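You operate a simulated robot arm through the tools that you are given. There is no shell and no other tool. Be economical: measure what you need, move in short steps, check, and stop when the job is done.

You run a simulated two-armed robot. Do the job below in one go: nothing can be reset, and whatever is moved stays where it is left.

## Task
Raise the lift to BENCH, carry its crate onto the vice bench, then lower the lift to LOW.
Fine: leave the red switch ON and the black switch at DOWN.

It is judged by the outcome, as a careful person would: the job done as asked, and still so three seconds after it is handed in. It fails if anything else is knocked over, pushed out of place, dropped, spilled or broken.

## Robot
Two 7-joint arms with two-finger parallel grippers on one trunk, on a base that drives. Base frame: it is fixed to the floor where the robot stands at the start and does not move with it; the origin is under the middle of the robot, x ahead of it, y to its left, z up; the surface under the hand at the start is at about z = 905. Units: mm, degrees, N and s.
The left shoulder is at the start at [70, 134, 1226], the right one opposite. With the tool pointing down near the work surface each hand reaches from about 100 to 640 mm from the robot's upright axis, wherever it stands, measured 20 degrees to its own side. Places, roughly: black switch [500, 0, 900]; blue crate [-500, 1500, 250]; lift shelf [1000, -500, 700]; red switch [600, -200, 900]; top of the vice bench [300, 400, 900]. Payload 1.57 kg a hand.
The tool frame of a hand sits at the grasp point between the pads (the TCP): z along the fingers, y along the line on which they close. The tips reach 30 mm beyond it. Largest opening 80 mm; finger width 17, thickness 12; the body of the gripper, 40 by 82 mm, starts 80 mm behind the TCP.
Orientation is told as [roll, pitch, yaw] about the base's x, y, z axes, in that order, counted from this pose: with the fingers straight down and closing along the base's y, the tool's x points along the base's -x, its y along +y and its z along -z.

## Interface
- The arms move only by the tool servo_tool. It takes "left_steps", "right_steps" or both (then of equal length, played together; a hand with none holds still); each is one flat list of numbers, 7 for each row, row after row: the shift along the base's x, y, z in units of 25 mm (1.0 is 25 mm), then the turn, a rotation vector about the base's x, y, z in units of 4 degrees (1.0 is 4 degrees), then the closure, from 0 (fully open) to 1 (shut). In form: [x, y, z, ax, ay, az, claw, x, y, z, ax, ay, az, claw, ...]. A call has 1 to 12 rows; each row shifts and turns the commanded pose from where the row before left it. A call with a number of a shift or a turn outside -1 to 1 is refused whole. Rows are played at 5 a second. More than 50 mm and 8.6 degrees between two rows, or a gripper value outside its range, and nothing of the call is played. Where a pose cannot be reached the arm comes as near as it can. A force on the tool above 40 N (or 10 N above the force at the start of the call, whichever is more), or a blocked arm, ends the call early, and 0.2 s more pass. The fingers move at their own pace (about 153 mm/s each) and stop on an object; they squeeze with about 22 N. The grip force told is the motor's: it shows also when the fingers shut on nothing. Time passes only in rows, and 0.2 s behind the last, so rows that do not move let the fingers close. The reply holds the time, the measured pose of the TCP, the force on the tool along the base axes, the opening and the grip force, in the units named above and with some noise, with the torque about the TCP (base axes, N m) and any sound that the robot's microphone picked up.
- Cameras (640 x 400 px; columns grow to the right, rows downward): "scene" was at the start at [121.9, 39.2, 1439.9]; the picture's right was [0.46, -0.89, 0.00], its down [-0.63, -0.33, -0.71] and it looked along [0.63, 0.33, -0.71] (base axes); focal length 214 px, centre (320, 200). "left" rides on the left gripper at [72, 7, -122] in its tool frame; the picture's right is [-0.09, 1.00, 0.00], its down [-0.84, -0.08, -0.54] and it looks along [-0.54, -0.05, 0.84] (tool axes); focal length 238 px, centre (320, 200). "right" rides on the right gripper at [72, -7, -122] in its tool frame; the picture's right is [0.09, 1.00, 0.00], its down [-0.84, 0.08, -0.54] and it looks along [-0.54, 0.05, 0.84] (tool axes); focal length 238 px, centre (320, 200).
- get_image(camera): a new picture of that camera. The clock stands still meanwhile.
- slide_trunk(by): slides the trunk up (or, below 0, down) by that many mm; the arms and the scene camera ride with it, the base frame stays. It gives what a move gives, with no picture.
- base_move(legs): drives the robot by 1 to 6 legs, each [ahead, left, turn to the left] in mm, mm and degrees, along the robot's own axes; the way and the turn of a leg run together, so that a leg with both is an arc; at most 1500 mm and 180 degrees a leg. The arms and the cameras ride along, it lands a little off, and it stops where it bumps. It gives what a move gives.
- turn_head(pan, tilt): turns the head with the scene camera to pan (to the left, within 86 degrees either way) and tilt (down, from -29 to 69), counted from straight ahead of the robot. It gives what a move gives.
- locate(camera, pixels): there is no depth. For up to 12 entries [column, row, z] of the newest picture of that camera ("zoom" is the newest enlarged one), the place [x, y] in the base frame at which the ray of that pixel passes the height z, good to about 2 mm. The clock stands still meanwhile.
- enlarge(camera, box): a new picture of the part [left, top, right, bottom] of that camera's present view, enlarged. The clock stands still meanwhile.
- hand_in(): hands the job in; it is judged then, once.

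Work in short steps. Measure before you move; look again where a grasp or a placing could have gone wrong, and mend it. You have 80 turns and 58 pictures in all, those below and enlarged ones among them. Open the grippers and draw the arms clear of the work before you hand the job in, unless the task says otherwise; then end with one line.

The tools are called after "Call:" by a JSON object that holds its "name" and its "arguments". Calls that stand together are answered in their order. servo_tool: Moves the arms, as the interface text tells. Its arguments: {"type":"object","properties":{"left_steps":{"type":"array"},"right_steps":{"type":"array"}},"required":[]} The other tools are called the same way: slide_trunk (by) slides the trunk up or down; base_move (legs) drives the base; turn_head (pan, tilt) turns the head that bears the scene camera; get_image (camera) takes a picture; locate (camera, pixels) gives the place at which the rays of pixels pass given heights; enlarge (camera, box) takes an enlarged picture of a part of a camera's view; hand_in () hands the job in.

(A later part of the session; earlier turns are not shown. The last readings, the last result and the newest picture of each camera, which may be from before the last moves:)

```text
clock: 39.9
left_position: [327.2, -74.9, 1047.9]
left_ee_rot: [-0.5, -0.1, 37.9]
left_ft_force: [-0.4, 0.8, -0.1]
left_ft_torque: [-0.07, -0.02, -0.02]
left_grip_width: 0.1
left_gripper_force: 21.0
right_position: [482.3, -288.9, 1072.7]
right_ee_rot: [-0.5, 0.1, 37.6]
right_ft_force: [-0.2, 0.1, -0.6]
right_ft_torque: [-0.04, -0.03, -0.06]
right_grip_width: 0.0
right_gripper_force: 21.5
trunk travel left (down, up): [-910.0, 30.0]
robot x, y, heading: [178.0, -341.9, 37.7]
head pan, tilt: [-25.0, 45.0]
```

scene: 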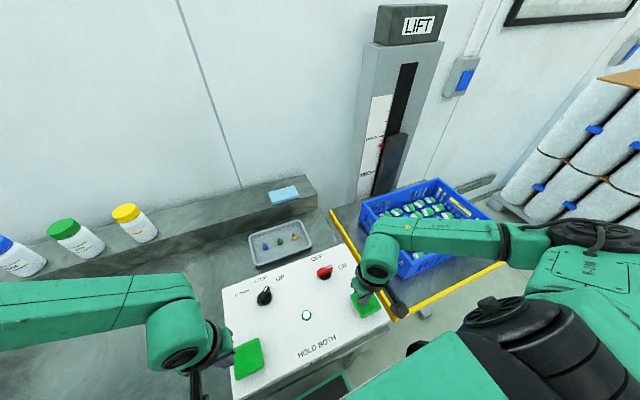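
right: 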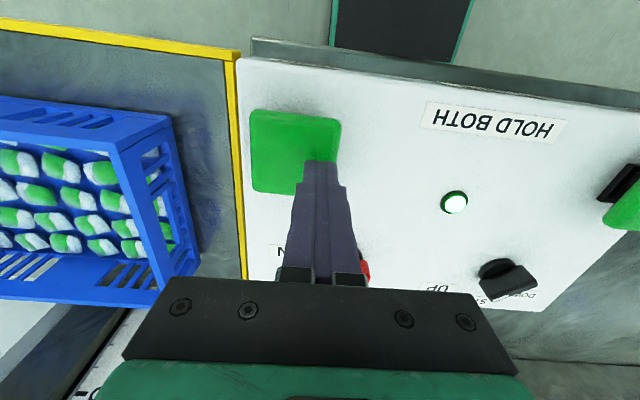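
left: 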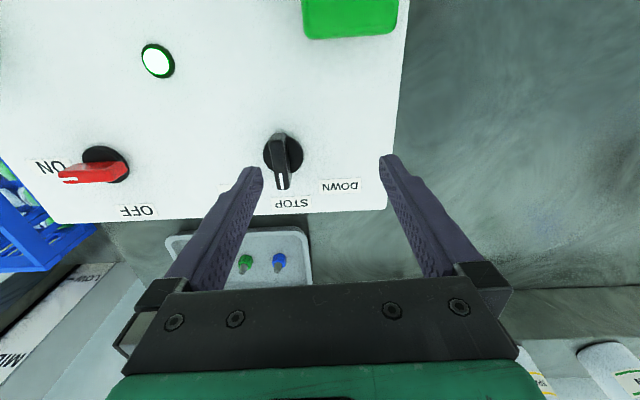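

That worked. Back to just above the pads (TCP 972).

Call:
{"name": "servo_tool", "arguments": {"left_steps": [0.17, 0.39, -0.6, 0, 0, 0, 1, 0.17, 0.39, -0.6, 0, 0, 0, 1, 0.17, 0.39, -0.6, 0, 0, 0, 1, 0.17, 0.39, -0.6, 0, 0, 0, 1, 0.17, 0.39, -0.6, 0, 0, 0, 1], "right_steps": [0.38, 0.12, -0.8, 0, 0, 0, 1, 0.38, 0.12, -0.8, 0, 0, 0, 1, 0.38, 0.12, -0.8, 0, 0, 0, 1, 0.38, 0.12, -0.8, 0, 0, 0, 1, 0.38, 0.12, -0.8, 0, 0, 0, 1]}}

Call:
{"name": "get_image", "arguments": {"camera": "scene"}}

```text
clock: 41.1
left_position: [349.6, -30.3, 977.1]
left_ee_rot: [-0.2, -0.2, 37.7]
left_ft_force: [0.2, -0.3, 0.3]
left_ft_torque: [0.02, 0.02, -0.03]
left_grip_width: 0.0
left_gripper_force: 20.8
left hand out of reach, approached as far as the arm can: row 5
right_position: [531.5, -280.0, 971.8]
right_ee_rot: [0.0, 0.0, 37.6]
right_ft_force: [-0.1, 0.5, -0.6]
right_ft_torque: [-0.04, -0.01, 0.04]
right_grip_width: 0.0
right_gripper_force: 21.5
trunk travel left (down, up): [-910.0, 30.0]
robot x, y, heading: [176.7, -336.1, 37.8]
head pan, tilt: [-25.0, 45.0]
```

```text
27 pictures are left
```

scene: 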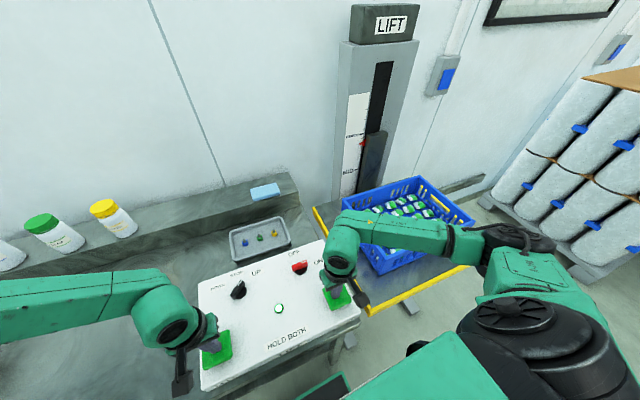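

The left is at its limit again; I raise the hands 40 mm and lower the trunk 40 mm, ending at the same hand heights with more reach.

Call:
{"name": "servo_tool", "arguments": {"left_steps": [0, 0, 0.8, 0, 0, 0, 1, 0, 0, 0.8, 0, 0, 0, 1], "right_steps": [0, 0, 0.8, 0, 0, 0, 1, 0, 0, 0.8, 0, 0, 0, 1]}}

Call:
{"name": "slide_trunk", "arguments": {"by": -40}}

Call:
{"name": "servo_tool", "arguments": {"left_steps": [0, 0.1, -0.2, 0, 0, 0, 1, 0, 0.05, -0.2, 0, 0, 0, 1], "right_steps": [-0.1, 0.1, 0, 0, 0, 0, 1, 0, 0, -0.2, 0, 0, 0, 1]}}

```text
clock: 41.7
left_position: [349.3, -33.0, 1016.7]
left_ee_rot: [-0.1, -0.2, 37.7]
left_ft_force: [0.4, -0.9, 0.3]
left_ft_torque: [0.01, -0.05, 0.02]
left_grip_width: 0.0
left_gripper_force: 21.8
right_position: [531.5, -282.2, 1012.5]
right_ee_rot: [0.0, -0.2, 37.5]
right_ft_force: [0.0, 0.2, 0.1]
right_ft_torque: [-0.01, 0.0, -0.02]
right_grip_width: 0.3
right_gripper_force: 20.8
trunk travel left (down, up): [-910.0, 30.0]
robot x, y, heading: [175.6, -340.1, 37.9]
head pan, tilt: [-25.0, 45.0]
```

```text
clock: 42.6
left_position: [348.7, -32.8, 976.7]
left_ee_rot: [-0.1, -0.2, 37.8]
left_ft_force: [-0.3, -0.4, -0.3]
left_ft_torque: [0.01, 0.0, -0.02]
left_grip_width: 0.3
left_gripper_force: 21.7
right_position: [532.6, -281.3, 972.3]
right_ee_rot: [-0.1, -0.2, 37.6]
right_ft_force: [-0.9, -1.1, -0.3]
right_ft_torque: [0.02, 0.0, 0.03]
right_grip_width: 0.4
right_gripper_force: 21.3
trunk travel left (down, up): [-870.0, 70.0]
robot x, y, heading: [175.5, -337.1, 37.6]
head pan, tilt: [-25.0, 45.0]
```

```text
clock: 43.2
left_position: [349.6, -30.0, 967.7]
left_ee_rot: [-0.1, -0.3, 37.7]
left_ft_force: [0.6, -2.9, 3.0]
left_ft_torque: [-0.1, 0.03, 0.03]
left_grip_width: 0.2
left_gripper_force: 21.1
right_position: [529.2, -279.0, 967.8]
right_ee_rot: [0.2, -0.3, 37.6]
right_ft_force: [0.3, 1.0, 3.9]
right_ft_torque: [0.02, -0.03, -0.04]
right_grip_width: 0.0
right_gripper_force: 21.0
trunk travel left (down, up): [-870.0, 70.0]
robot x, y, heading: [176.5, -338.4, 37.9]
head pan, tilt: [-25.0, 45.0]
```

Both touch. I press both about 9 mm and hold about 0.8 s, then read the gauge.

Call:
{"name": "servo_tool", "arguments": {"left_steps": [0, 0, -0.38, 0, 0, 0, 1, 0, 0, 0, 0, 0, 0, 1, 0, 0, 0, 0, 0, 0, 1, 0, 0, 0, 0, 0, 0, 1], "right_steps": [0, 0, -0.38, 0, 0, 0, 1, 0, 0, 0, 0, 0, 0, 1, 0, 0, 0, 0, 0, 0, 1, 0, 0, 0, 0, 0, 0, 1]}}

Call:
{"name": "enlarge", "arguments": {"camera": "scene", "box": [320, 60, 480, 260]}}

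```text
clock: 44.2
left_position: [349.8, -30.2, 959.0]
left_ee_rot: [-0.1, -0.3, 37.8]
left_ft_force: [2.7, 1.3, 27.0]
left_ft_torque: [-0.06, 0.09, -0.05]
left_grip_width: 0.0
left_gripper_force: 21.4
right_position: [529.0, -280.7, 958.8]
right_ee_rot: [0.1, -0.3, 37.7]
right_ft_force: [2.2, 2.4, 7.4]
right_ft_torque: [0.05, -0.03, 0.0]
right_grip_width: 0.0
right_gripper_force: 20.8
trunk travel left (down, up): [-870.0, 70.0]
robot x, y, heading: [179.2, -338.5, 37.6]
head pan, tilt: [-25.0, 45.0]
```

```text
2.00 times, centred on (400, 160) of scene
```

zoom: 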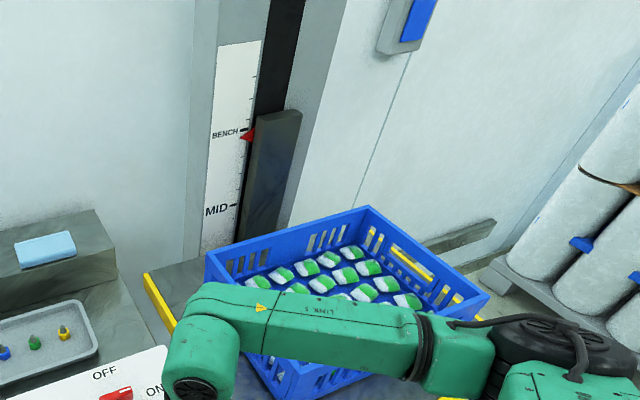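

Close to BENCH; I zoom in tightly before the last bit.

Call:
{"name": "enlarge", "arguments": {"camera": "scene", "box": [360, 105, 400, 135]}}

```text
13.33 times, centred on (380, 120) of scene
```

zoom: 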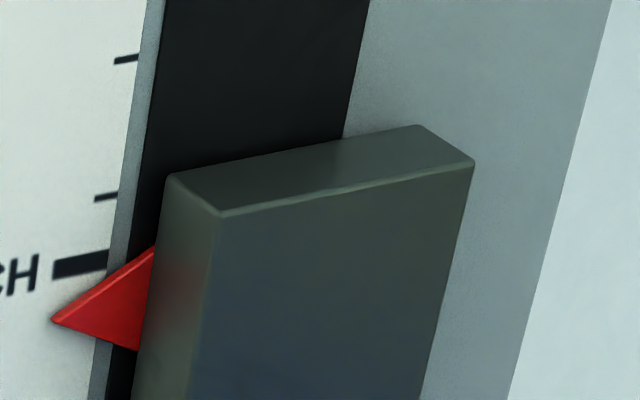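

Pointer apex is about 15–18 mm below the BENCH tick (about 0.4 s at roughly 35 mm/s). One more held row.

Call:
{"name": "servo_tool", "arguments": {"left_steps": [0, 0, 0, 0, 0, 0, 1], "right_steps": [0, 0, 0, 0, 0, 0, 1]}}

Call:
{"name": "enlarge", "arguments": {"camera": "scene", "box": [360, 105, 400, 135]}}

```text
clock: 44.6
left_position: [349.5, -28.7, 958.2]
left_ee_rot: [-0.1, -0.5, 37.8]
left_ft_force: [4.4, 2.7, 30.5]
left_ft_torque: [-0.02, 0.07, -0.01]
left_grip_width: 0.0
left_gripper_force: 21.5
right_position: [528.8, -280.0, 960.2]
right_ee_rot: [0.1, -0.2, 37.6]
right_ft_force: [0.8, 2.7, 5.4]
right_ft_torque: [0.08, 0.01, -0.01]
right_grip_width: 0.1
right_gripper_force: 22.0
trunk travel left (down, up): [-870.0, 70.0]
robot x, y, heading: [176.1, -339.8, 37.7]
head pan, tilt: [-25.0, 45.0]
```

```text
13.33 times, centred on (380, 120) of scene
```

zoom: 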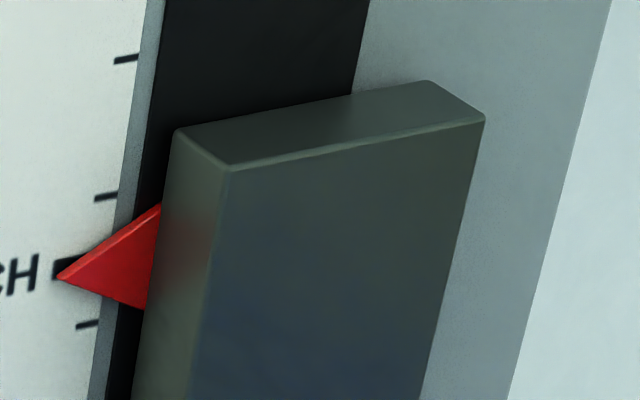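

Apex is now at the BENCH tick. I lift both hands off the pads quickly.

Call:
{"name": "servo_tool", "arguments": {"left_steps": [0, 0, 1, 0, 0, 0, 1, 0, 0, 1, 0, 0, 0, 1, 0, 0, 1, 0, 0, 0, 1, 0, 0, 1, 0, 0, 0, 1], "right_steps": [0, 0, 1, 0, 0, 0, 1, 0, 0, 1, 0, 0, 0, 1, -0.6, 0.8, 1, 0, 0, 0, 1, -0.6, 0.8, 1, 0, 0, 0, 1]}}

Call:
{"name": "enlarge", "arguments": {"camera": "scene", "box": [360, 105, 400, 135]}}

Call:
{"name": "get_image", "arguments": {"camera": "scene"}}

```text
clock: 45.6
left_position: [347.4, -27.3, 1056.6]
left_ee_rot: [0.0, -0.2, 37.9]
left_ft_force: [0.1, 0.1, 0.4]
left_ft_torque: [-0.03, 0.01, 0.02]
left_grip_width: 0.2
left_gripper_force: 21.3
right_position: [498.3, -236.9, 1058.3]
right_ee_rot: [-0.1, -0.2, 37.5]
right_ft_force: [-0.1, -0.6, 0.6]
right_ft_torque: [0.01, -0.02, 0.03]
right_grip_width: 0.0
right_gripper_force: 21.2
trunk travel left (down, up): [-870.0, 70.0]
robot x, y, heading: [175.7, -344.9, 37.6]
head pan, tilt: [-25.0, 45.0]
```

```text
13.33 times, centred on (380, 120) of scene
```

zoom: 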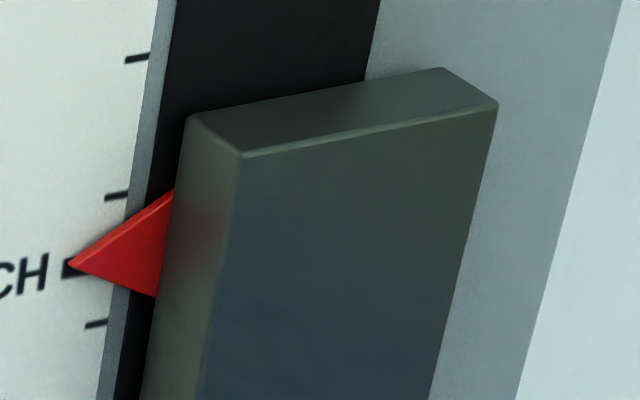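

```text
22 pictures are left
```

scene: 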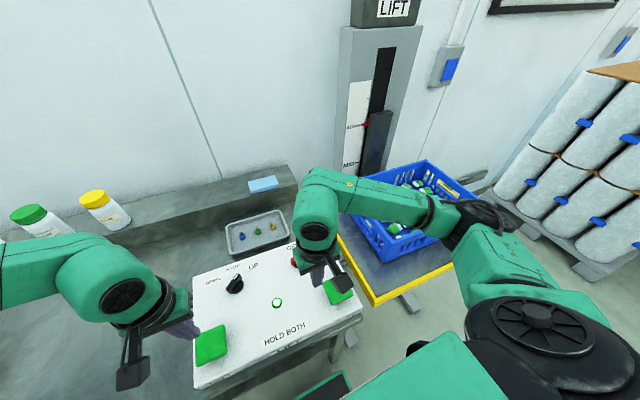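

The lift is at BENCH. Now I open the grippers, raise trunk and hands above the crate's rim, and drive right in front of the lift.

Call:
{"name": "servo_tool", "arguments": {"left_steps": [-0.3, 0, 1, 0, 0, 0, 0, -0.3, 0, 1, 0, 0, 0, 0], "right_steps": [-0.8, -0.8, 1, 0, 0, 0, 0, -0.8, -0.8, 1, 0, 0, 0, 0]}}

Call:
{"name": "slide_trunk", "arguments": {"by": 60}}

Call:
{"name": "base_move", "arguments": {"legs": [[0, -400, 0]]}}

Call:
{"name": "turn_head", "arguments": {"pan": 0, "tilt": 45}}

Call:
{"name": "get_image", "arguments": {"camera": "scene"}}

```text
clock: 46.2
left_position: [331.0, -29.4, 1108.8]
left_ee_rot: [-0.1, -0.4, 37.6]
left_ft_force: [-0.5, 0.4, -0.2]
left_ft_torque: [0.0, 0.0, -0.01]
left_grip_width: 80.0
left_gripper_force: 0.2
right_position: [456.8, -280.3, 1107.1]
right_ee_rot: [0.1, -0.2, 37.6]
right_ft_force: [0.3, -0.1, -0.6]
right_ft_torque: [-0.01, -0.03, 0.0]
right_grip_width: 80.1
right_gripper_force: 0.1
trunk travel left (down, up): [-870.0, 70.0]
robot x, y, heading: [177.1, -340.9, 37.7]
head pan, tilt: [-25.0, 45.0]
```

```text
clock: 47.2
left_position: [333.3, -29.0, 1166.9]
left_ee_rot: [0.0, -0.2, 37.8]
left_ft_force: [0.3, -1.0, -0.3]
left_ft_torque: [-0.02, -0.02, 0.03]
left_grip_width: 80.1
left_gripper_force: 0.0
right_position: [460.6, -279.6, 1167.0]
right_ee_rot: [0.1, -0.2, 37.5]
right_ft_force: [-0.8, 0.1, -0.3]
right_ft_torque: [0.0, 0.0, -0.02]
right_grip_width: 80.1
right_gripper_force: 0.1
trunk travel left (down, up): [-930.0, 10.0]
robot x, y, heading: [175.0, -337.9, 37.9]
head pan, tilt: [-25.0, 45.0]
```

```text
clock: 49.7
left_position: [579.4, -346.1, 1167.3]
left_ee_rot: [-0.2, -0.3, 37.8]
left_ft_force: [-0.1, -0.3, 0.2]
left_ft_torque: [0.04, 0.01, -0.04]
left_grip_width: 79.9
left_gripper_force: 0.0
right_position: [704.4, -596.0, 1168.0]
right_ee_rot: [-0.1, -0.1, 37.6]
right_ft_force: [0.4, 0.0, -0.3]
right_ft_torque: [0.0, 0.0, -0.01]
right_grip_width: 80.0
right_gripper_force: 0.0
trunk travel left (down, up): [-930.0, 10.0]
robot x, y, heading: [421.0, -661.5, 37.6]
head pan, tilt: [-25.0, 45.0]
```

```text
clock: 50.6
left_position: [580.5, -347.6, 1167.3]
left_ee_rot: [0.0, -0.2, 37.9]
left_ft_force: [0.3, 0.0, 0.9]
left_ft_torque: [-0.01, -0.01, 0.0]
left_grip_width: 79.9
left_gripper_force: 0.1
right_position: [706.4, -598.6, 1168.2]
right_ee_rot: [0.0, -0.2, 37.7]
right_ft_force: [-0.6, 0.0, 0.2]
right_ft_torque: [0.03, 0.01, -0.02]
right_grip_width: 80.1
right_gripper_force: 0.0
trunk travel left (down, up): [-930.0, 10.0]
robot x, y, heading: [425.8, -658.6, 37.7]
head pan, tilt: [0.0, 45.0]
```

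```text
21 pictures are left
```

scene: 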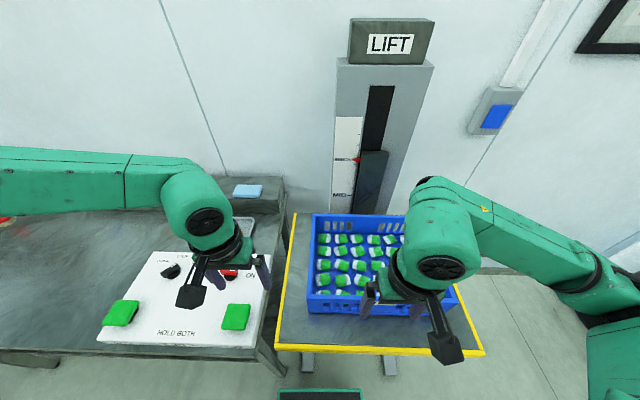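

The crate is squarely in front, a bit to the right. I measure it with guesses for z, then get hand-camera views.

Call:
{"name": "locate", "arguments": {"camera": "scene", "pixels": [[313, 213, 1040], [308, 296, 1040], [308, 313, 880], [277, 348, 880], [485, 355, 880], [458, 288, 1040], [313, 213, 1070], [308, 296, 1070]]}}

Call:
{"name": "get_image", "arguments": {"camera": "right"}}

Call:
{"name": "get_image", "arguments": {"camera": "left"}}

```text
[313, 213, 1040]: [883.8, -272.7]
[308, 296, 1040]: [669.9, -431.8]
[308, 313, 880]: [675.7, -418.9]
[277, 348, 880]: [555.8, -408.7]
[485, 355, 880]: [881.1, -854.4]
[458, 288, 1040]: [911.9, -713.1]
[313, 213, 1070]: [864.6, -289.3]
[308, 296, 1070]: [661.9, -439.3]
```

```text
20 pictures are left
```

right: 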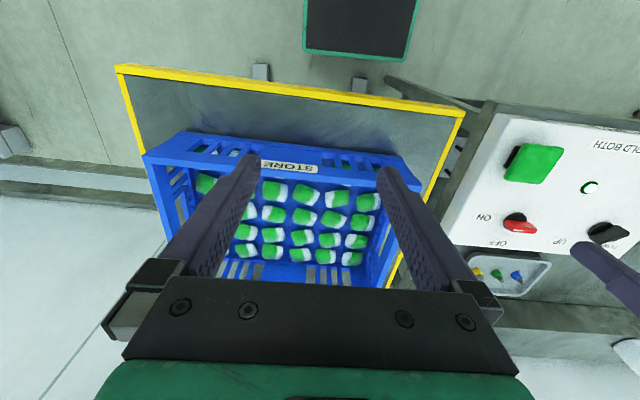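

```text
19 pictures are left
```

left: 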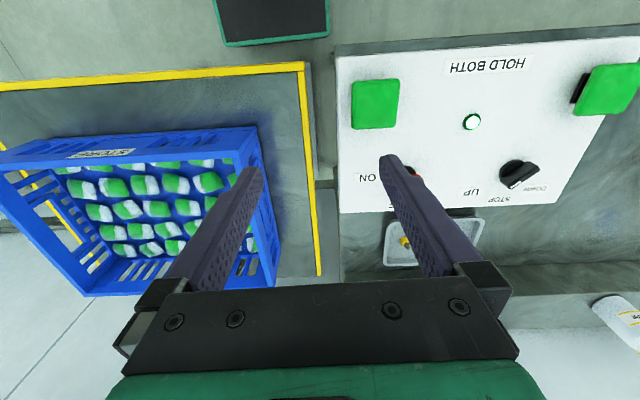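

I triangulate the crate's front-left rim corner (scene (308,296), right (417,158), left (256,127)), and the platform's front-left corner.

Call:
{"name": "locate", "arguments": {"camera": "right", "pixels": [[417, 157, 1040], [417, 157, 1000], [145, 157, 1040], [145, 157, 1000], [464, 113, 880], [464, 113, 840], [380, 285, 1040], [258, 165, 1040], [318, 172, 1040]]}}

Call:
{"name": "locate", "arguments": {"camera": "left", "pixels": [[256, 127, 1040], [256, 127, 1000], [303, 63, 880], [303, 63, 840], [1, 163, 1000], [85, 296, 1000], [276, 286, 1000]]}}

Call:
{"name": "locate", "arguments": {"camera": "scene", "pixels": [[308, 296, 1000], [277, 348, 840], [313, 213, 1000], [458, 288, 1000]]}}

```text
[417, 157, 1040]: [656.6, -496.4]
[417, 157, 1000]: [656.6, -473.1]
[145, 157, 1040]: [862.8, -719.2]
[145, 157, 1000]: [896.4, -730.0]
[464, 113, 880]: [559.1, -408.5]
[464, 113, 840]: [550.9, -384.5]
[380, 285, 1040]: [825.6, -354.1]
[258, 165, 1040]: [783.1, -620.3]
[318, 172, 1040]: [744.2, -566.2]
```

```text
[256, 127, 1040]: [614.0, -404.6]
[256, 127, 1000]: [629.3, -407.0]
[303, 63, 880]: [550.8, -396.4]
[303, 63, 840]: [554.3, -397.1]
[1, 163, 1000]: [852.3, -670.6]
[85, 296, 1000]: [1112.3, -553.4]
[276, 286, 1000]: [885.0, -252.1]
```

```text
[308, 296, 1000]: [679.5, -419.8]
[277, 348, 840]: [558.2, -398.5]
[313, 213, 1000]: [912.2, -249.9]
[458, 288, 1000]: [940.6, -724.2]
```

I had mixed up base and rim edges in the hand views. I zoom the right view to read the rim properly.

Call:
{"name": "enlarge", "arguments": {"camera": "right", "box": [120, 110, 440, 310]}}

Call:
{"name": "enlarge", "arguments": {"camera": "scene", "box": [290, 190, 490, 330]}}

```text
2.00 times, centred on (280, 210) of right
```

zoom: 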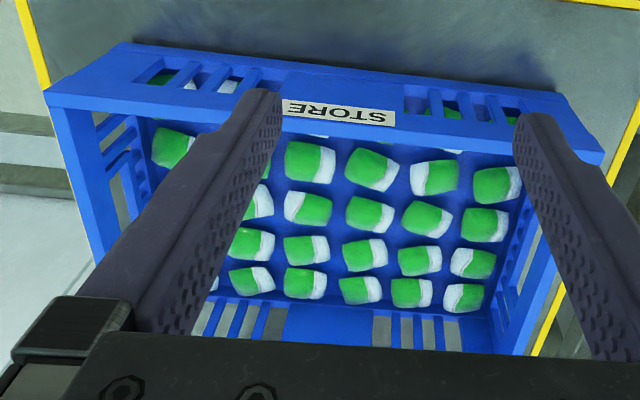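

```text
2.86 times, centred on (390, 260) of scene
```

zoom: 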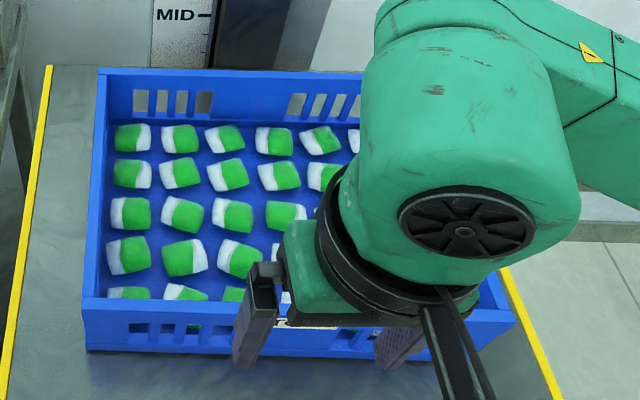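

Rim corners: front-left right-cam (422,189), front-right (142.5,157.5); scene front-left (307,297), rear-left (312.5,214.5), front-right (458,300).

Call:
{"name": "locate", "arguments": {"camera": "right", "pixels": [[422, 189, 1000], [422, 189, 960], [142.5, 157.5, 1000], [142.5, 157.5, 960], [318, 166, 1000]]}}

Call:
{"name": "locate", "arguments": {"camera": "scene", "pixels": [[307, 297, 1000], [307, 297, 960], [458, 300, 1000], [458, 300, 960], [312.5, 214.5, 1000], [312.5, 214.5, 960], [308.5, 312.5, 860]]}}

```text
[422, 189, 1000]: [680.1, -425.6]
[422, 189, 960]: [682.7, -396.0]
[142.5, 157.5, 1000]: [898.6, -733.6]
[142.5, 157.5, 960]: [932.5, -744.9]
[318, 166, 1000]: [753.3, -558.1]
```

```text
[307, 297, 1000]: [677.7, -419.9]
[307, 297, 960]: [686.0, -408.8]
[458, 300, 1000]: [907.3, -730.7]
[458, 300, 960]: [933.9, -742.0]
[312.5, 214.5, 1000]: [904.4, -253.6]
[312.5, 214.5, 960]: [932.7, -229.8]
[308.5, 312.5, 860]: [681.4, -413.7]
```

Rim is at z 990; crate about 390 x 286 mm, yaw 36, centre (910,-490), base at about 860. I centre the robot on it (149 mm right, turn -1.5) and lower the trunk 100 so there is lifting travel.

Call:
{"name": "base_move", "arguments": {"legs": [[0, -149, -1.5]]}}

Call:
{"name": "slide_trunk", "arguments": {"by": -90}}

```text
clock: 51.9
left_position: [675.5, -468.3, 1166.2]
left_ee_rot: [-0.2, -0.1, 36.3]
left_ft_force: [-0.2, 0.8, 0.3]
left_ft_torque: [-0.04, 0.01, 0.01]
left_grip_width: 80.0
left_gripper_force: 0.0
right_position: [796.4, -721.3, 1167.5]
right_ee_rot: [-0.2, -0.2, 36.2]
right_ft_force: [-0.2, 0.5, -0.3]
right_ft_torque: [-0.02, -0.03, 0.0]
right_grip_width: 80.2
right_gripper_force: 0.0
trunk travel left (down, up): [-930.0, 10.0]
robot x, y, heading: [514.5, -776.3, 36.3]
head pan, tilt: [0.0, 45.0]
```

```text
clock: 53.2
left_position: [676.7, -470.4, 1077.1]
left_ee_rot: [0.0, -0.2, 36.4]
left_ft_force: [0.1, -0.2, -0.5]
left_ft_torque: [0.01, -0.02, 0.01]
left_grip_width: 79.9
left_gripper_force: 0.1
right_position: [797.6, -724.4, 1077.8]
right_ee_rot: [0.0, -0.2, 36.2]
right_ft_force: [0.4, -0.5, -0.3]
right_ft_torque: [-0.02, -0.01, -0.03]
right_grip_width: 80.2
right_gripper_force: 0.1
trunk travel left (down, up): [-840.0, 100.0]
robot x, y, heading: [511.9, -778.3, 36.3]
head pan, tilt: [0.0, 45.0]
```

Squared up. I move the hands over the middle of the side walls: left (799,-337), right (1021,-644), z about 1052.

Call:
{"name": "servo_tool", "arguments": {"left_steps": [0.49, 0.534, -0.1, 0, 0, 0, 0, 0.49, 0.534, -0.1, 0, 0, 0, 0, 0.49, 0.534, -0.1, 0, 0, 0, 0, 0.49, 0.534, -0.1, 0, 0, 0, 0, 0.49, 0.534, -0.1, 0, 0, 0, 0, 0.49, 0.534, -0.1, 0, 0, 0, 0, 0.49, 0.534, -0.1, 0, 0, 0, 0, 0.49, 0.534, -0.1, 0, 0, 0, 0, 0.49, 0.534, -0.1, 0, 0, 0, 0, 0.49, 0.534, -0.1, 0, 0, 0, 0], "right_steps": [0.896, 0.32, -0.1, 0, 0, 0, 0, 0.896, 0.32, -0.1, 0, 0, 0, 0, 0.896, 0.32, -0.1, 0, 0, 0, 0, 0.896, 0.32, -0.1, 0, 0, 0, 0, 0.896, 0.32, -0.1, 0, 0, 0, 0, 0.896, 0.32, -0.1, 0, 0, 0, 0, 0.896, 0.32, -0.1, 0, 0, 0, 0, 0.896, 0.32, -0.1, 0, 0, 0, 0, 0.896, 0.32, -0.1, 0, 0, 0, 0, 0.896, 0.32, -0.1, 0, 0, 0, 0]}}

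Call:
{"name": "get_image", "arguments": {"camera": "left"}}

Call:
{"name": "get_image", "arguments": {"camera": "right"}}

```text
clock: 55.4
left_position: [801.3, -337.0, 1051.6]
left_ee_rot: [-0.2, -0.1, 36.2]
left_ft_force: [-0.9, 0.3, -0.3]
left_ft_torque: [-0.01, 0.05, 0.0]
left_grip_width: 80.1
left_gripper_force: 0.0
right_position: [1023.2, -642.9, 1051.6]
right_ee_rot: [0.1, 0.0, 36.2]
right_ft_force: [-0.6, -0.6, -0.1]
right_ft_torque: [-0.01, -0.02, -0.02]
right_grip_width: 79.9
right_gripper_force: 0.0
trunk travel left (down, up): [-840.0, 100.0]
robot x, y, heading: [513.9, -775.5, 36.2]
head pan, tilt: [0.0, 45.0]
```

```text
16 pictures are left
```

left: 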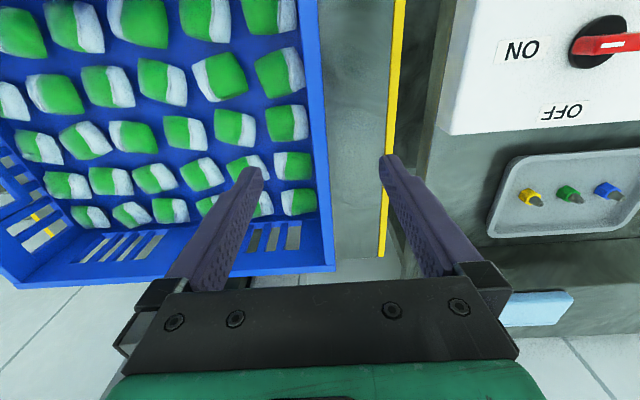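

```text
15 pictures are left
```

right: 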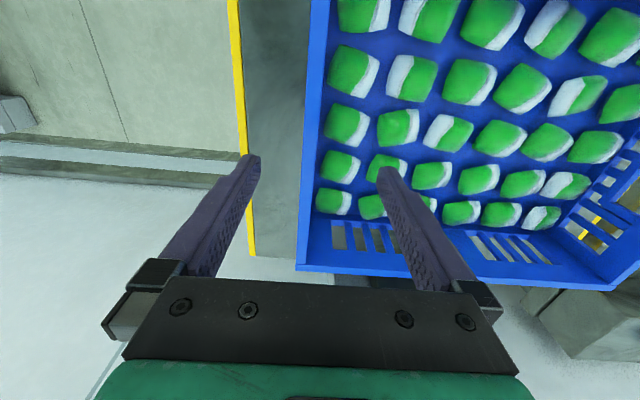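

Both hands straddle their walls centrally. I half-close to 40 mm and lower to TCP z about 980.

Call:
{"name": "servo_tool", "arguments": {"left_steps": [0, 0, 0, 0, 0, 0, 0.5, 0, 0, -0.6, 0, 0, 0, 0.5, 0, 0, -0.8, 0, 0, 0, 0.5, 0, 0, -0.8, 0, 0, 0, 0.5, 0, 0, -0.6, 0, 0, 0, 0.5], "right_steps": [0, 0, 0, 0, 0, 0, 0.5, 0, 0, -0.6, 0, 0, 0, 0.5, 0, 0, -0.8, 0, 0, 0, 0.5, 0, 0, -0.8, 0, 0, 0, 0.5, 0, 0, -0.6, 0, 0, 0, 0.5]}}

Call:
{"name": "get_image", "arguments": {"camera": "left"}}

Call:
{"name": "get_image", "arguments": {"camera": "right"}}

```text
clock: 56.6
left_position: [799.3, -336.7, 982.5]
left_ee_rot: [-0.1, -0.4, 36.3]
left_ft_force: [-0.1, -0.2, -0.8]
left_ft_torque: [0.02, 0.01, -0.01]
left_grip_width: 39.8
left_gripper_force: 0.0
right_position: [1021.3, -642.6, 981.8]
right_ee_rot: [0.0, -0.2, 36.1]
right_ft_force: [-0.6, 0.2, 0.0]
right_ft_torque: [-0.03, 0.0, 0.0]
right_grip_width: 39.9
right_gripper_force: 0.1
trunk travel left (down, up): [-840.0, 100.0]
robot x, y, heading: [514.4, -778.3, 36.1]
head pan, tilt: [0.0, 45.0]
```

```text
14 pictures are left
```

left: 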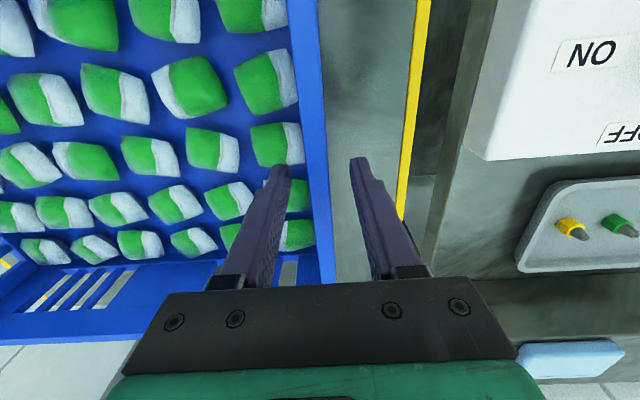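

```text
13 pictures are left
```

right: 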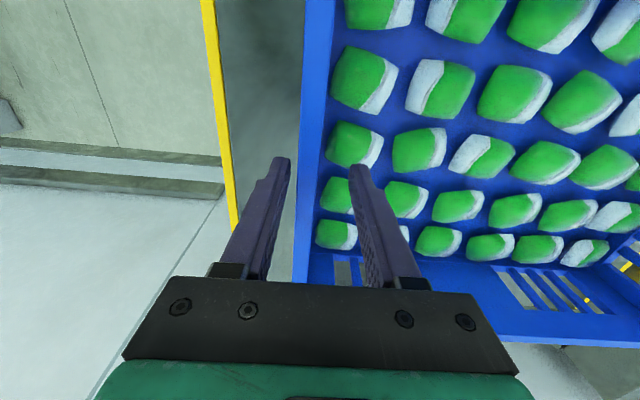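

Walls sit between the fingers without contact. I close both grippers together.

Call:
{"name": "servo_tool", "arguments": {"left_steps": [0, 0, 0, 0, 0, 0, 0.8, 0, 0, 0, 0, 0, 0, 1, 0, 0, 0, 0, 0, 0, 1, 0, 0, 0, 0, 0, 0, 1], "right_steps": [0, 0, 0, 0, 0, 0, 0.8, 0, 0, 0, 0, 0, 0, 1, 0, 0, 0, 0, 0, 0, 1, 0, 0, 0, 0, 0, 0, 1]}}

Call:
{"name": "servo_tool", "arguments": {"left_steps": [0, 0, 0.4, 0, 0, 0, 1, 0, 0, 0.4, 0, 0, 0, 1, 0, 0, 0, 0, 0, 0, 1], "right_steps": [0, 0, 0.4, 0, 0, 0, 1, 0, 0, 0.4, 0, 0, 0, 1, 0, 0, 0, 0, 0, 0, 1]}}

Call:
{"name": "get_image", "arguments": {"camera": "scene"}}

```text
clock: 57.6
left_position: [797.6, -336.5, 981.7]
left_ee_rot: [0.3, -0.4, 36.3]
left_ft_force: [-0.9, -3.5, 0.7]
left_ft_torque: [-0.43, -0.45, -0.31]
left_grip_width: 11.9
left_gripper_force: 22.1
right_position: [1026.2, -649.9, 981.0]
right_ee_rot: [-0.6, -0.2, 35.7]
right_ft_force: [3.7, -0.9, -0.1]
right_ft_torque: [0.44, 0.32, 0.11]
right_grip_width: 12.0
right_gripper_force: 21.9
trunk travel left (down, up): [-840.0, 100.0]
robot x, y, heading: [512.9, -779.2, 36.3]
head pan, tilt: [0.0, 45.0]
stopped in row 4 (right hand): the force on the tool passed its limit at 40 N (the readings are from after the stop); the commanded pose is now the measured one
```

```text
clock: 58.4
left_position: [798.7, -332.9, 999.8]
left_ee_rot: [0.3, -0.1, 36.4]
left_ft_force: [-0.5, -1.0, -10.0]
left_ft_torque: [-0.45, -0.49, -0.27]
left_grip_width: 12.2
left_gripper_force: 22.1
right_position: [1027.8, -647.2, 999.6]
right_ee_rot: [-0.5, 0.0, 35.7]
right_ft_force: [1.3, 0.0, -10.6]
right_ft_torque: [0.35, 0.59, 0.08]
right_grip_width: 12.2
right_gripper_force: 22.5
trunk travel left (down, up): [-840.0, 100.0]
robot x, y, heading: [509.3, -783.8, 36.2]
head pan, tilt: [0.0, 45.0]
```

```text
12 pictures are left
```

scene: 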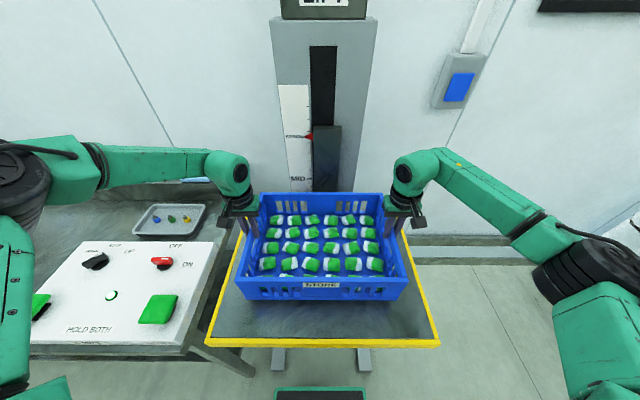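

The crate hangs level, about 10 N per hand, packets all in. I raise trunk 95 mm and arms 35 mm so its base clears the panel knobs.

Call:
{"name": "slide_trunk", "arguments": {"by": 95}}

Call:
{"name": "servo_tool", "arguments": {"left_steps": [0, 0, 0.35, 0, 0, 0, 1, 0, 0, 0.35, 0, 0, 0, 1, 0, 0, 0.35, 0, 0, 0, 1, 0, 0, 0.35, 0, 0, 0, 1], "right_steps": [0, 0, 0.35, 0, 0, 0, 1, 0, 0, 0.35, 0, 0, 0, 1, 0, 0, 0.35, 0, 0, 0, 1, 0, 0, 0.35, 0, 0, 0, 1]}}

Call:
{"name": "base_move", "arguments": {"legs": [[-120, 0, 0]]}}

Call:
{"name": "get_image", "arguments": {"camera": "scene"}}

```text
clock: 59.7
left_position: [800.2, -332.3, 1095.4]
left_ee_rot: [0.3, -0.1, 36.3]
left_ft_force: [-0.8, -0.6, -11.1]
left_ft_torque: [-0.59, -0.31, -0.28]
left_grip_width: 11.9
left_gripper_force: 22.1
right_position: [1027.2, -646.4, 1095.5]
right_ee_rot: [-0.4, 0.0, 35.7]
right_ft_force: [-0.2, 0.4, -10.8]
right_ft_torque: [0.55, 0.4, 0.02]
right_grip_width: 12.2
right_gripper_force: 21.6
trunk travel left (down, up): [-935.0, 5.0]
robot x, y, heading: [510.6, -777.3, 36.3]
head pan, tilt: [0.0, 45.0]
```

```text
clock: 60.7
left_position: [798.4, -333.0, 1129.8]
left_ee_rot: [0.2, 0.0, 36.5]
left_ft_force: [1.6, -2.6, -10.9]
left_ft_torque: [-0.56, -0.38, -0.27]
left_grip_width: 12.0
left_gripper_force: 22.2
right_position: [1028.0, -645.9, 1129.6]
right_ee_rot: [-0.6, 0.0, 35.9]
right_ft_force: [-1.5, 3.0, -10.7]
right_ft_torque: [0.53, 0.45, 0.03]
right_grip_width: 11.8
right_gripper_force: 22.0
trunk travel left (down, up): [-935.0, 5.0]
robot x, y, heading: [515.8, -777.5, 35.9]
head pan, tilt: [0.0, 45.0]
```

```text
clock: 61.9
left_position: [707.6, -398.9, 1127.1]
left_ee_rot: [0.1, 0.1, 36.4]
left_ft_force: [4.0, -5.1, -12.1]
left_ft_torque: [-0.64, -0.37, -0.29]
left_grip_width: 12.0
left_gripper_force: 21.4
right_position: [936.6, -713.1, 1127.6]
right_ee_rot: [-0.5, 0.2, 35.8]
right_ft_force: [-2.0, 5.6, -10.9]
right_ft_torque: [0.58, 0.41, 0.04]
right_grip_width: 11.7
right_gripper_force: 22.0
trunk travel left (down, up): [-935.0, 5.0]
robot x, y, heading: [414.9, -848.5, 36.1]
head pan, tilt: [0.0, 45.0]
```

```text
11 pictures are left
```

scene: 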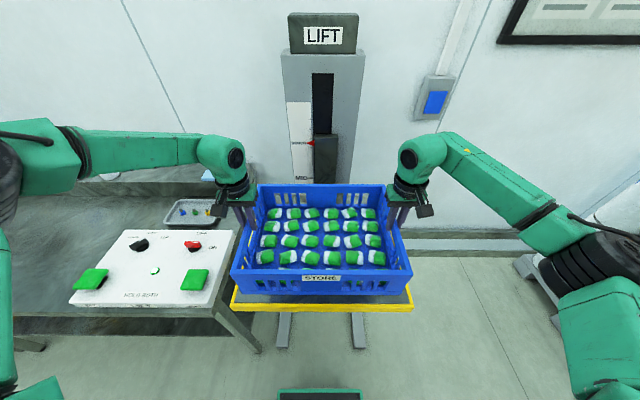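

All steady; crate base is at about z 1005, above the knobs. I drive 1060 mm left along the bench.

Call:
{"name": "base_move", "arguments": {"legs": [[0, 530, 0], [0, 530, 0]]}}

Call:
{"name": "get_image", "arguments": {"camera": "scene"}}

```text
clock: 67.7
left_position: [77.9, 449.7, 1130.0]
left_ee_rot: [0.3, 0.0, 36.5]
left_ft_force: [0.0, -1.4, -10.9]
left_ft_torque: [-0.54, -0.35, -0.24]
left_grip_width: 12.1
left_gripper_force: 22.0
right_position: [304.5, 135.0, 1129.8]
right_ee_rot: [-0.4, 0.0, 35.9]
right_ft_force: [-1.1, 1.3, -11.1]
right_ft_torque: [0.51, 0.46, 0.01]
right_grip_width: 11.8
right_gripper_force: 21.9
trunk travel left (down, up): [-935.0, 5.0]
robot x, y, heading: [-210.1, 3.3, 36.3]
head pan, tilt: [0.0, 45.0]
```

```text
10 pictures are left
```

scene: 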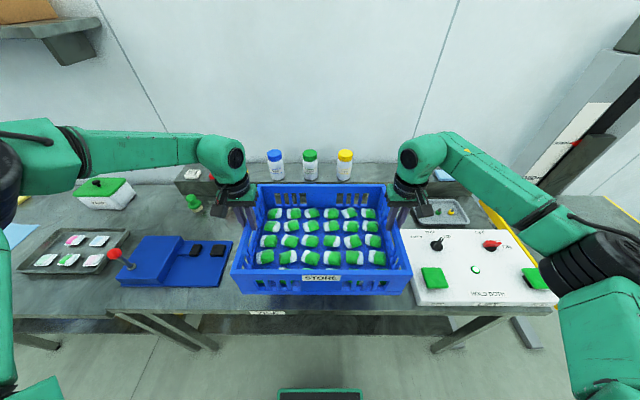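

I check the free width on the bench: blue fixture's right edge near (228,286)/(233,240), panel's left edge (418,303)/(412,250), bench front edge (265,312).

Call:
{"name": "locate", "arguments": {"camera": "scene", "pixels": [[228, 286, 870], [233, 241, 870], [418, 303, 912], [410, 240, 912], [265, 312, 860], [390, 307, 860], [195, 210, 870], [283, 165, 950], [205, 208, 860]]}}

```text
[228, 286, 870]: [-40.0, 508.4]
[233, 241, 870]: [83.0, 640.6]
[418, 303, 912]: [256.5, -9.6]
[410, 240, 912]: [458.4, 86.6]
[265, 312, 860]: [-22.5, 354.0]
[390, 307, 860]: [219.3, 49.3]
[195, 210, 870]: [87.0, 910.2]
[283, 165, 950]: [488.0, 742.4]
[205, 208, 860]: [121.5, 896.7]
```

The gap is 593 mm wide, centred near where the crate hangs, and the bench runs from 200 mm to far beyond. I go 100 mm forward and 10 left, then lower the trunk 125 mm (expected contact at TCP about 981).

Call:
{"name": "base_move", "arguments": {"legs": [[100, 10, 0]]}}

Call:
{"name": "slide_trunk", "arguments": {"by": -120}}

Call:
{"name": "get_image", "arguments": {"camera": "scene"}}

```text
clock: 68.8
left_position: [144.2, 511.1, 1133.4]
left_ee_rot: [0.2, -0.4, 36.4]
left_ft_force: [-0.8, -1.5, -10.2]
left_ft_torque: [-0.54, -0.34, -0.24]
left_grip_width: 12.0
left_gripper_force: 21.9
right_position: [372.4, 198.5, 1134.2]
right_ee_rot: [-0.5, -0.4, 35.8]
right_ft_force: [-0.4, 0.1, -10.0]
right_ft_torque: [0.53, 0.42, 0.12]
right_grip_width: 11.6
right_gripper_force: 21.8
trunk travel left (down, up): [-935.0, 5.0]
robot x, y, heading: [-136.2, 72.1, 36.3]
head pan, tilt: [0.0, 45.0]
```

```text
clock: 70.3
left_position: [150.3, 517.1, 1008.9]
left_ee_rot: [0.3, 0.1, 36.5]
left_ft_force: [0.6, -0.4, -10.7]
left_ft_torque: [-0.58, -0.3, -0.26]
left_grip_width: 12.0
left_gripper_force: 21.8
right_position: [377.9, 204.8, 1010.2]
right_ee_rot: [-0.5, 0.0, 35.9]
right_ft_force: [0.0, 0.9, -11.1]
right_ft_torque: [0.55, 0.4, 0.03]
right_grip_width: 12.1
right_gripper_force: 22.3
trunk travel left (down, up): [-815.0, 125.0]
robot x, y, heading: [-137.0, 71.6, 36.3]
head pan, tilt: [0.0, 45.0]
```

```text
9 pictures are left
```

scene: 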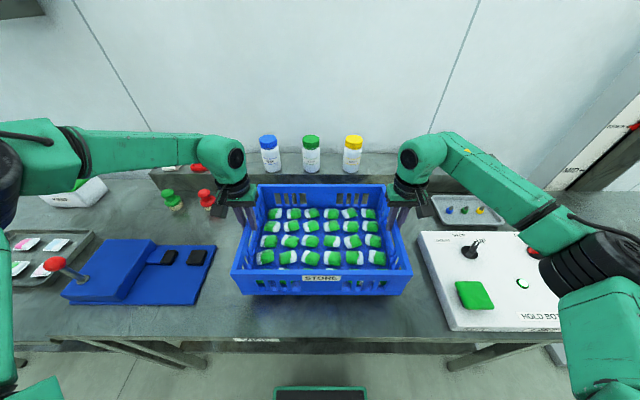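

Clear space all around. I lower with small rows toward contact.

Call:
{"name": "servo_tool", "arguments": {"left_steps": [0, 0, -0.3, 0, 0, 0, 1, 0, 0, -0.3, 0, 0, 0, 1, 0, 0, -0.2, 0, 0, 0, 1, 0, 0, 0, 0, 0, 0, 1], "right_steps": [0, 0, -0.3, 0, 0, 0, 1, 0, 0, -0.3, 0, 0, 0, 1, 0, 0, -0.2, 0, 0, 0, 1, 0, 0, 0, 0, 0, 0, 1]}}

Call:
{"name": "servo_tool", "arguments": {"left_steps": [0, 0, -0.1, 0, 0, 0, 1, 0, 0, -0.1, 0, 0, 0, 1, 0, 0, 0, 0, 0, 0, 1], "right_steps": [0, 0, -0.1, 0, 0, 0, 1, 0, 0, -0.1, 0, 0, 0, 1, 0, 0, 0, 0, 0, 0, 1]}}

```text
clock: 71.3
left_position: [149.9, 517.0, 989.2]
left_ee_rot: [0.2, 0.0, 36.4]
left_ft_force: [0.7, -1.9, -9.8]
left_ft_torque: [-0.65, -0.26, -0.29]
left_grip_width: 11.8
left_gripper_force: 21.9
right_position: [376.9, 203.7, 991.5]
right_ee_rot: [-0.4, 0.1, 35.8]
right_ft_force: [-0.5, 2.2, -11.1]
right_ft_torque: [0.64, 0.34, -0.01]
right_grip_width: 11.8
right_gripper_force: 22.0
trunk travel left (down, up): [-815.0, 125.0]
robot x, y, heading: [-137.9, 73.0, 36.3]
head pan, tilt: [0.0, 45.0]
```

```text
clock: 72.1
left_position: [150.1, 516.3, 985.4]
left_ee_rot: [0.1, 0.0, 36.4]
left_ft_force: [0.3, -1.7, -10.6]
left_ft_torque: [-0.65, -0.31, -0.26]
left_grip_width: 12.0
left_gripper_force: 21.8
right_position: [376.7, 202.6, 985.8]
right_ee_rot: [-0.6, -0.1, 35.8]
right_ft_force: [-0.8, 1.7, -10.6]
right_ft_torque: [0.59, 0.36, 0.05]
right_grip_width: 12.1
right_gripper_force: 22.5
trunk travel left (down, up): [-815.0, 125.0]
robot x, y, heading: [-137.8, 72.6, 36.5]
head pan, tilt: [0.0, 45.0]
```

Not yet in contact (still -10.6 N each); I continue in fine steps.

Call:
{"name": "servo_tool", "arguments": {"left_steps": [0, 0, -0.1, 0, 0, 0, 1, 0, 0, -0.1, 0, 0, 0, 1, 0, 0, 0, 0, 0, 0, 1], "right_steps": [0, 0, -0.1, 0, 0, 0, 1, 0, 0, -0.1, 0, 0, 0, 1, 0, 0, 0, 0, 0, 0, 1]}}

Call:
{"name": "servo_tool", "arguments": {"left_steps": [0, 0, -0.1, 0, 0, 0, 1, 0, 0, -0.1, 0, 0, 0, 1, 0, 0, 0, 0, 0, 0, 1], "right_steps": [0, 0, -0.1, 0, 0, 0, 1, 0, 0, -0.1, 0, 0, 0, 1, 0, 0, 0, 0, 0, 0, 1]}}

```text
clock: 72.9
left_position: [149.9, 517.2, 980.4]
left_ee_rot: [0.1, -0.1, 36.5]
left_ft_force: [1.3, -2.1, -7.9]
left_ft_torque: [-0.57, -0.41, -0.25]
left_grip_width: 12.2
left_gripper_force: 21.8
right_position: [377.1, 203.3, 981.2]
right_ee_rot: [-0.6, 0.0, 35.8]
right_ft_force: [-1.0, 3.8, -10.9]
right_ft_torque: [0.83, 0.08, -0.02]
right_grip_width: 11.8
right_gripper_force: 22.0
trunk travel left (down, up): [-815.0, 125.0]
robot x, y, heading: [-139.6, 71.1, 36.6]
head pan, tilt: [0.0, 45.0]
```

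```text
clock: 73.7
left_position: [149.2, 516.2, 979.3]
left_ee_rot: [0.1, -0.6, 36.4]
left_ft_force: [2.5, 5.9, 20.9]
left_ft_torque: [-0.39, -0.43, -0.39]
left_grip_width: 12.1
left_gripper_force: 21.7
right_position: [376.3, 201.6, 980.3]
right_ee_rot: [-0.4, -0.4, 35.8]
right_ft_force: [7.3, 2.8, 8.2]
right_ft_torque: [0.33, 0.77, 0.04]
right_grip_width: 12.0
right_gripper_force: 22.4
trunk travel left (down, up): [-815.0, 125.0]
robot x, y, heading: [-137.4, 71.8, 36.4]
head pan, tilt: [0.0, 45.0]
```

Contact on the bench. I relieve 2 mm, open to 40 mm, rise 100 mm straight up.

Call:
{"name": "servo_tool", "arguments": {"left_steps": [0, 0, 0.06, 0, 0, 0, 1, 0, 0, 0, 0, 0, 0, 0.5, 0, 0, 0, 0, 0, 0, 0.5, 0, 0, 0.4, 0, 0, 0, 0.5, 0, 0, 0.8, 0, 0, 0, 0.5, 0, 0, 1, 0, 0, 0, 0.5, 0, 0, 1, 0, 0, 0, 0.5, 0, 0, 1, 0, 0, 0, 0.5], "right_steps": [0, 0, 0.06, 0, 0, 0, 1, 0, 0, 0, 0, 0, 0, 0.5, 0, 0, 0, 0, 0, 0, 0.5, 0, 0, 0.4, 0, 0, 0, 0.5, 0, 0, 0.8, 0, 0, 0, 0.5, 0, 0, 1, 0, 0, 0, 0.5, 0, 0, 1, 0, 0, 0, 0.5, 0, 0, 1, 0, 0, 0, 0.5]}}

Call:
{"name": "get_image", "arguments": {"camera": "scene"}}

```text
clock: 75.5
left_position: [145.4, 513.7, 1083.9]
left_ee_rot: [0.3, -0.3, 36.4]
left_ft_force: [-0.4, 0.5, -1.3]
left_ft_torque: [0.0, -0.04, 0.0]
left_grip_width: 39.9
left_gripper_force: 0.0
right_position: [374.4, 200.3, 1082.8]
right_ee_rot: [-0.5, -0.2, 35.8]
right_ft_force: [-0.5, 0.6, 0.2]
right_ft_torque: [0.0, 0.01, 0.02]
right_grip_width: 40.2
right_gripper_force: 0.2
trunk travel left (down, up): [-815.0, 125.0]
robot x, y, heading: [-136.7, 71.5, 36.2]
head pan, tilt: [0.0, 45.0]
```

```text
8 pictures are left
```

scene: 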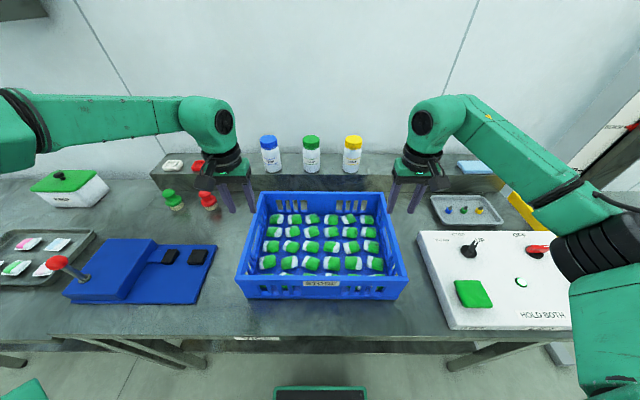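

The crate stands well on the bench. I drive back to the knob-turning station (293 right, 54 forward), hands above everything at z 1083, grippers open.

Call:
{"name": "base_move", "arguments": {"legs": [[0, -293, 0], [50, 0, 1.4]]}}

Call:
{"name": "slide_trunk", "arguments": {"by": -15}}

```text
clock: 78.0
left_position: [343.8, 312.1, 1085.8]
left_ee_rot: [0.1, -0.6, 37.6]
left_ft_force: [-0.5, 0.0, 0.3]
left_ft_torque: [0.04, -0.07, 0.0]
left_grip_width: 40.1
left_gripper_force: 0.1
right_position: [579.0, 2.0, 1086.8]
right_ee_rot: [-0.3, -0.6, 37.1]
right_ft_force: [-1.0, -0.3, -0.5]
right_ft_torque: [0.01, -0.03, 0.0]
right_grip_width: 39.9
right_gripper_force: 0.0
trunk travel left (down, up): [-815.0, 125.0]
robot x, y, heading: [73.1, -138.6, 37.5]
head pan, tilt: [0.0, 45.0]
```

```text
clock: 78.7
left_position: [347.3, 314.2, 1067.9]
left_ee_rot: [0.1, -0.3, 37.7]
left_ft_force: [-0.4, -0.1, -0.1]
left_ft_torque: [0.01, 0.01, 0.0]
left_grip_width: 40.3
left_gripper_force: 0.1
right_position: [584.4, 5.7, 1068.4]
right_ee_rot: [-0.5, -0.3, 37.2]
right_ft_force: [-0.4, -0.3, -0.7]
right_ft_torque: [0.03, 0.01, -0.02]
right_grip_width: 39.9
right_gripper_force: 0.0
trunk travel left (down, up): [-800.0, 140.0]
robot x, y, heading: [81.6, -136.6, 37.6]
head pan, tilt: [0.0, 45.0]
```

Same station as before. The right hand goes back over the knob (489,-3) at z 1015 and turns to the bar's UP direction (yaw -8), gripper open.

Call:
{"name": "servo_tool", "arguments": {"right_steps": [-0.317, -0.03, -0.177, 0, 0, -0.95, 0, -0.317, -0.03, -0.177, 0, 0, -0.95, 0, -0.317, -0.03, -0.177, 0, 0, -0.95, 0, -0.317, -0.03, -0.177, 0, 0, -0.95, 0, -0.317, -0.03, -0.177, 0, 0, -0.95, 0, -0.317, -0.03, -0.177, 0, 0, -0.95, 0, -0.317, -0.03, -0.177, 0, 0, -0.95, 0, -0.317, -0.03, -0.177, 0, 0, -0.95, 0, -0.317, -0.03, -0.177, 0, 0, -0.95, 0, -0.317, -0.03, -0.177, 0, 0, -0.95, 0, -0.317, -0.03, -0.177, 0, 0, -0.95, 0, -0.317, -0.03, -0.177, 0, 0, -0.95, 0]}}

Call:
{"name": "get_image", "arguments": {"camera": "right"}}

```text
clock: 81.3
left_position: [349.1, 315.5, 1067.3]
left_ee_rot: [0.2, -0.3, 37.6]
left_ft_force: [0.1, 0.5, 0.0]
left_ft_torque: [0.02, -0.03, 0.0]
left_grip_width: 39.9
left_gripper_force: 0.0
right_position: [489.2, -2.7, 1014.7]
right_ee_rot: [-0.5, -0.1, -8.7]
right_ft_force: [-0.6, -0.1, 0.1]
right_ft_torque: [-0.03, -0.01, -0.02]
right_grip_width: 80.3
right_gripper_force: 0.2
trunk travel left (down, up): [-800.0, 140.0]
robot x, y, heading: [77.5, -136.7, 37.8]
head pan, tilt: [0.0, 45.0]
```

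```text
7 pictures are left
```

right: 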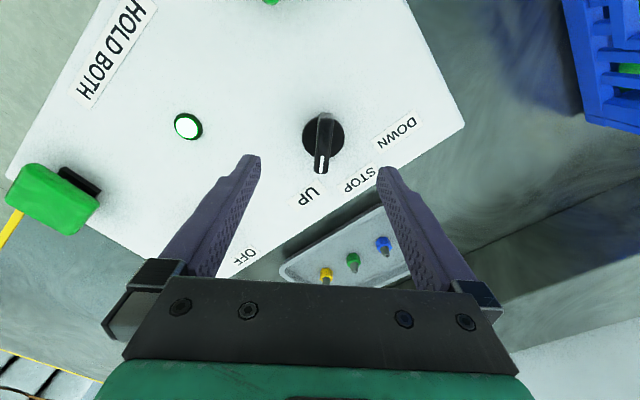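

Aligned. Lower, close, and turn 45 degrees counter-clockwise (to STOP) first.

Call:
{"name": "servo_tool", "arguments": {"right_steps": [0, 0, -1, 0, 0, 0, 0, 0, 0, -1, 0, 0, 0, 0, 0, 0, -0.56, 0, 0, 0, 0, 0, 0, 0, 0, 0, 0, 0.7, 0, 0, 0, 0, 0, 0, 1, 0, 0, 0, 0, 0, 0, 1]}}

Call:
{"name": "servo_tool", "arguments": {"right_steps": [0, 0, 0, 0, 0, 0.95, 1, 0, 0, 0, 0, 0, 0.95, 1, 0, 0, 0, 0, 0, 0.95, 1, 0, 0, 0, 0, 0, 0.95, 1, 0, 0, 0, 0, 0, 0.95, 1, 0, 0, 0, 0, 0, 0.95, 1, 0, 0, 0, 0, 0, 0.95, 1, 0, 0, 0, 0, 0, 0.95, 1, 0, 0, 0, 0, 0, 0.95, 1, 0, 0, 0, 0, 0, 0.95, 1, 0, 0, 0, 0, 0, 0.95, 1, 0, 0, 0, 0, 0, 0.95, 1]}}

```text
clock: 82.7
left_position: [349.5, 318.2, 1067.0]
left_ee_rot: [0.1, 0.0, 37.7]
left_ft_force: [0.3, 0.5, -0.6]
left_ft_torque: [-0.02, 0.01, -0.02]
left_grip_width: 40.1
left_gripper_force: 0.2
right_position: [488.6, -2.1, 952.2]
right_ee_rot: [-0.5, -0.2, -8.5]
right_ft_force: [1.0, 10.6, -1.2]
right_ft_torque: [0.91, 0.05, 0.03]
right_grip_width: 13.8
right_gripper_force: 30.4
trunk travel left (down, up): [-800.0, 140.0]
robot x, y, heading: [76.2, -137.3, 37.8]
head pan, tilt: [0.0, 45.0]
```

```text
clock: 85.3
left_position: [349.9, 315.4, 1065.9]
left_ee_rot: [0.2, -0.3, 37.7]
left_ft_force: [0.4, 0.4, -0.2]
left_ft_torque: [0.01, -0.01, -0.03]
left_grip_width: 40.2
left_gripper_force: 0.1
right_position: [491.1, -3.4, 951.1]
right_ee_rot: [-0.4, -0.2, 37.3]
right_ft_force: [1.7, 1.8, -0.9]
right_ft_torque: [0.65, -0.05, 0.0]
right_grip_width: 13.9
right_gripper_force: 30.3
trunk travel left (down, up): [-800.0, 140.0]
robot x, y, heading: [76.1, -134.0, 37.6]
head pan, tilt: [0.0, 45.0]
```

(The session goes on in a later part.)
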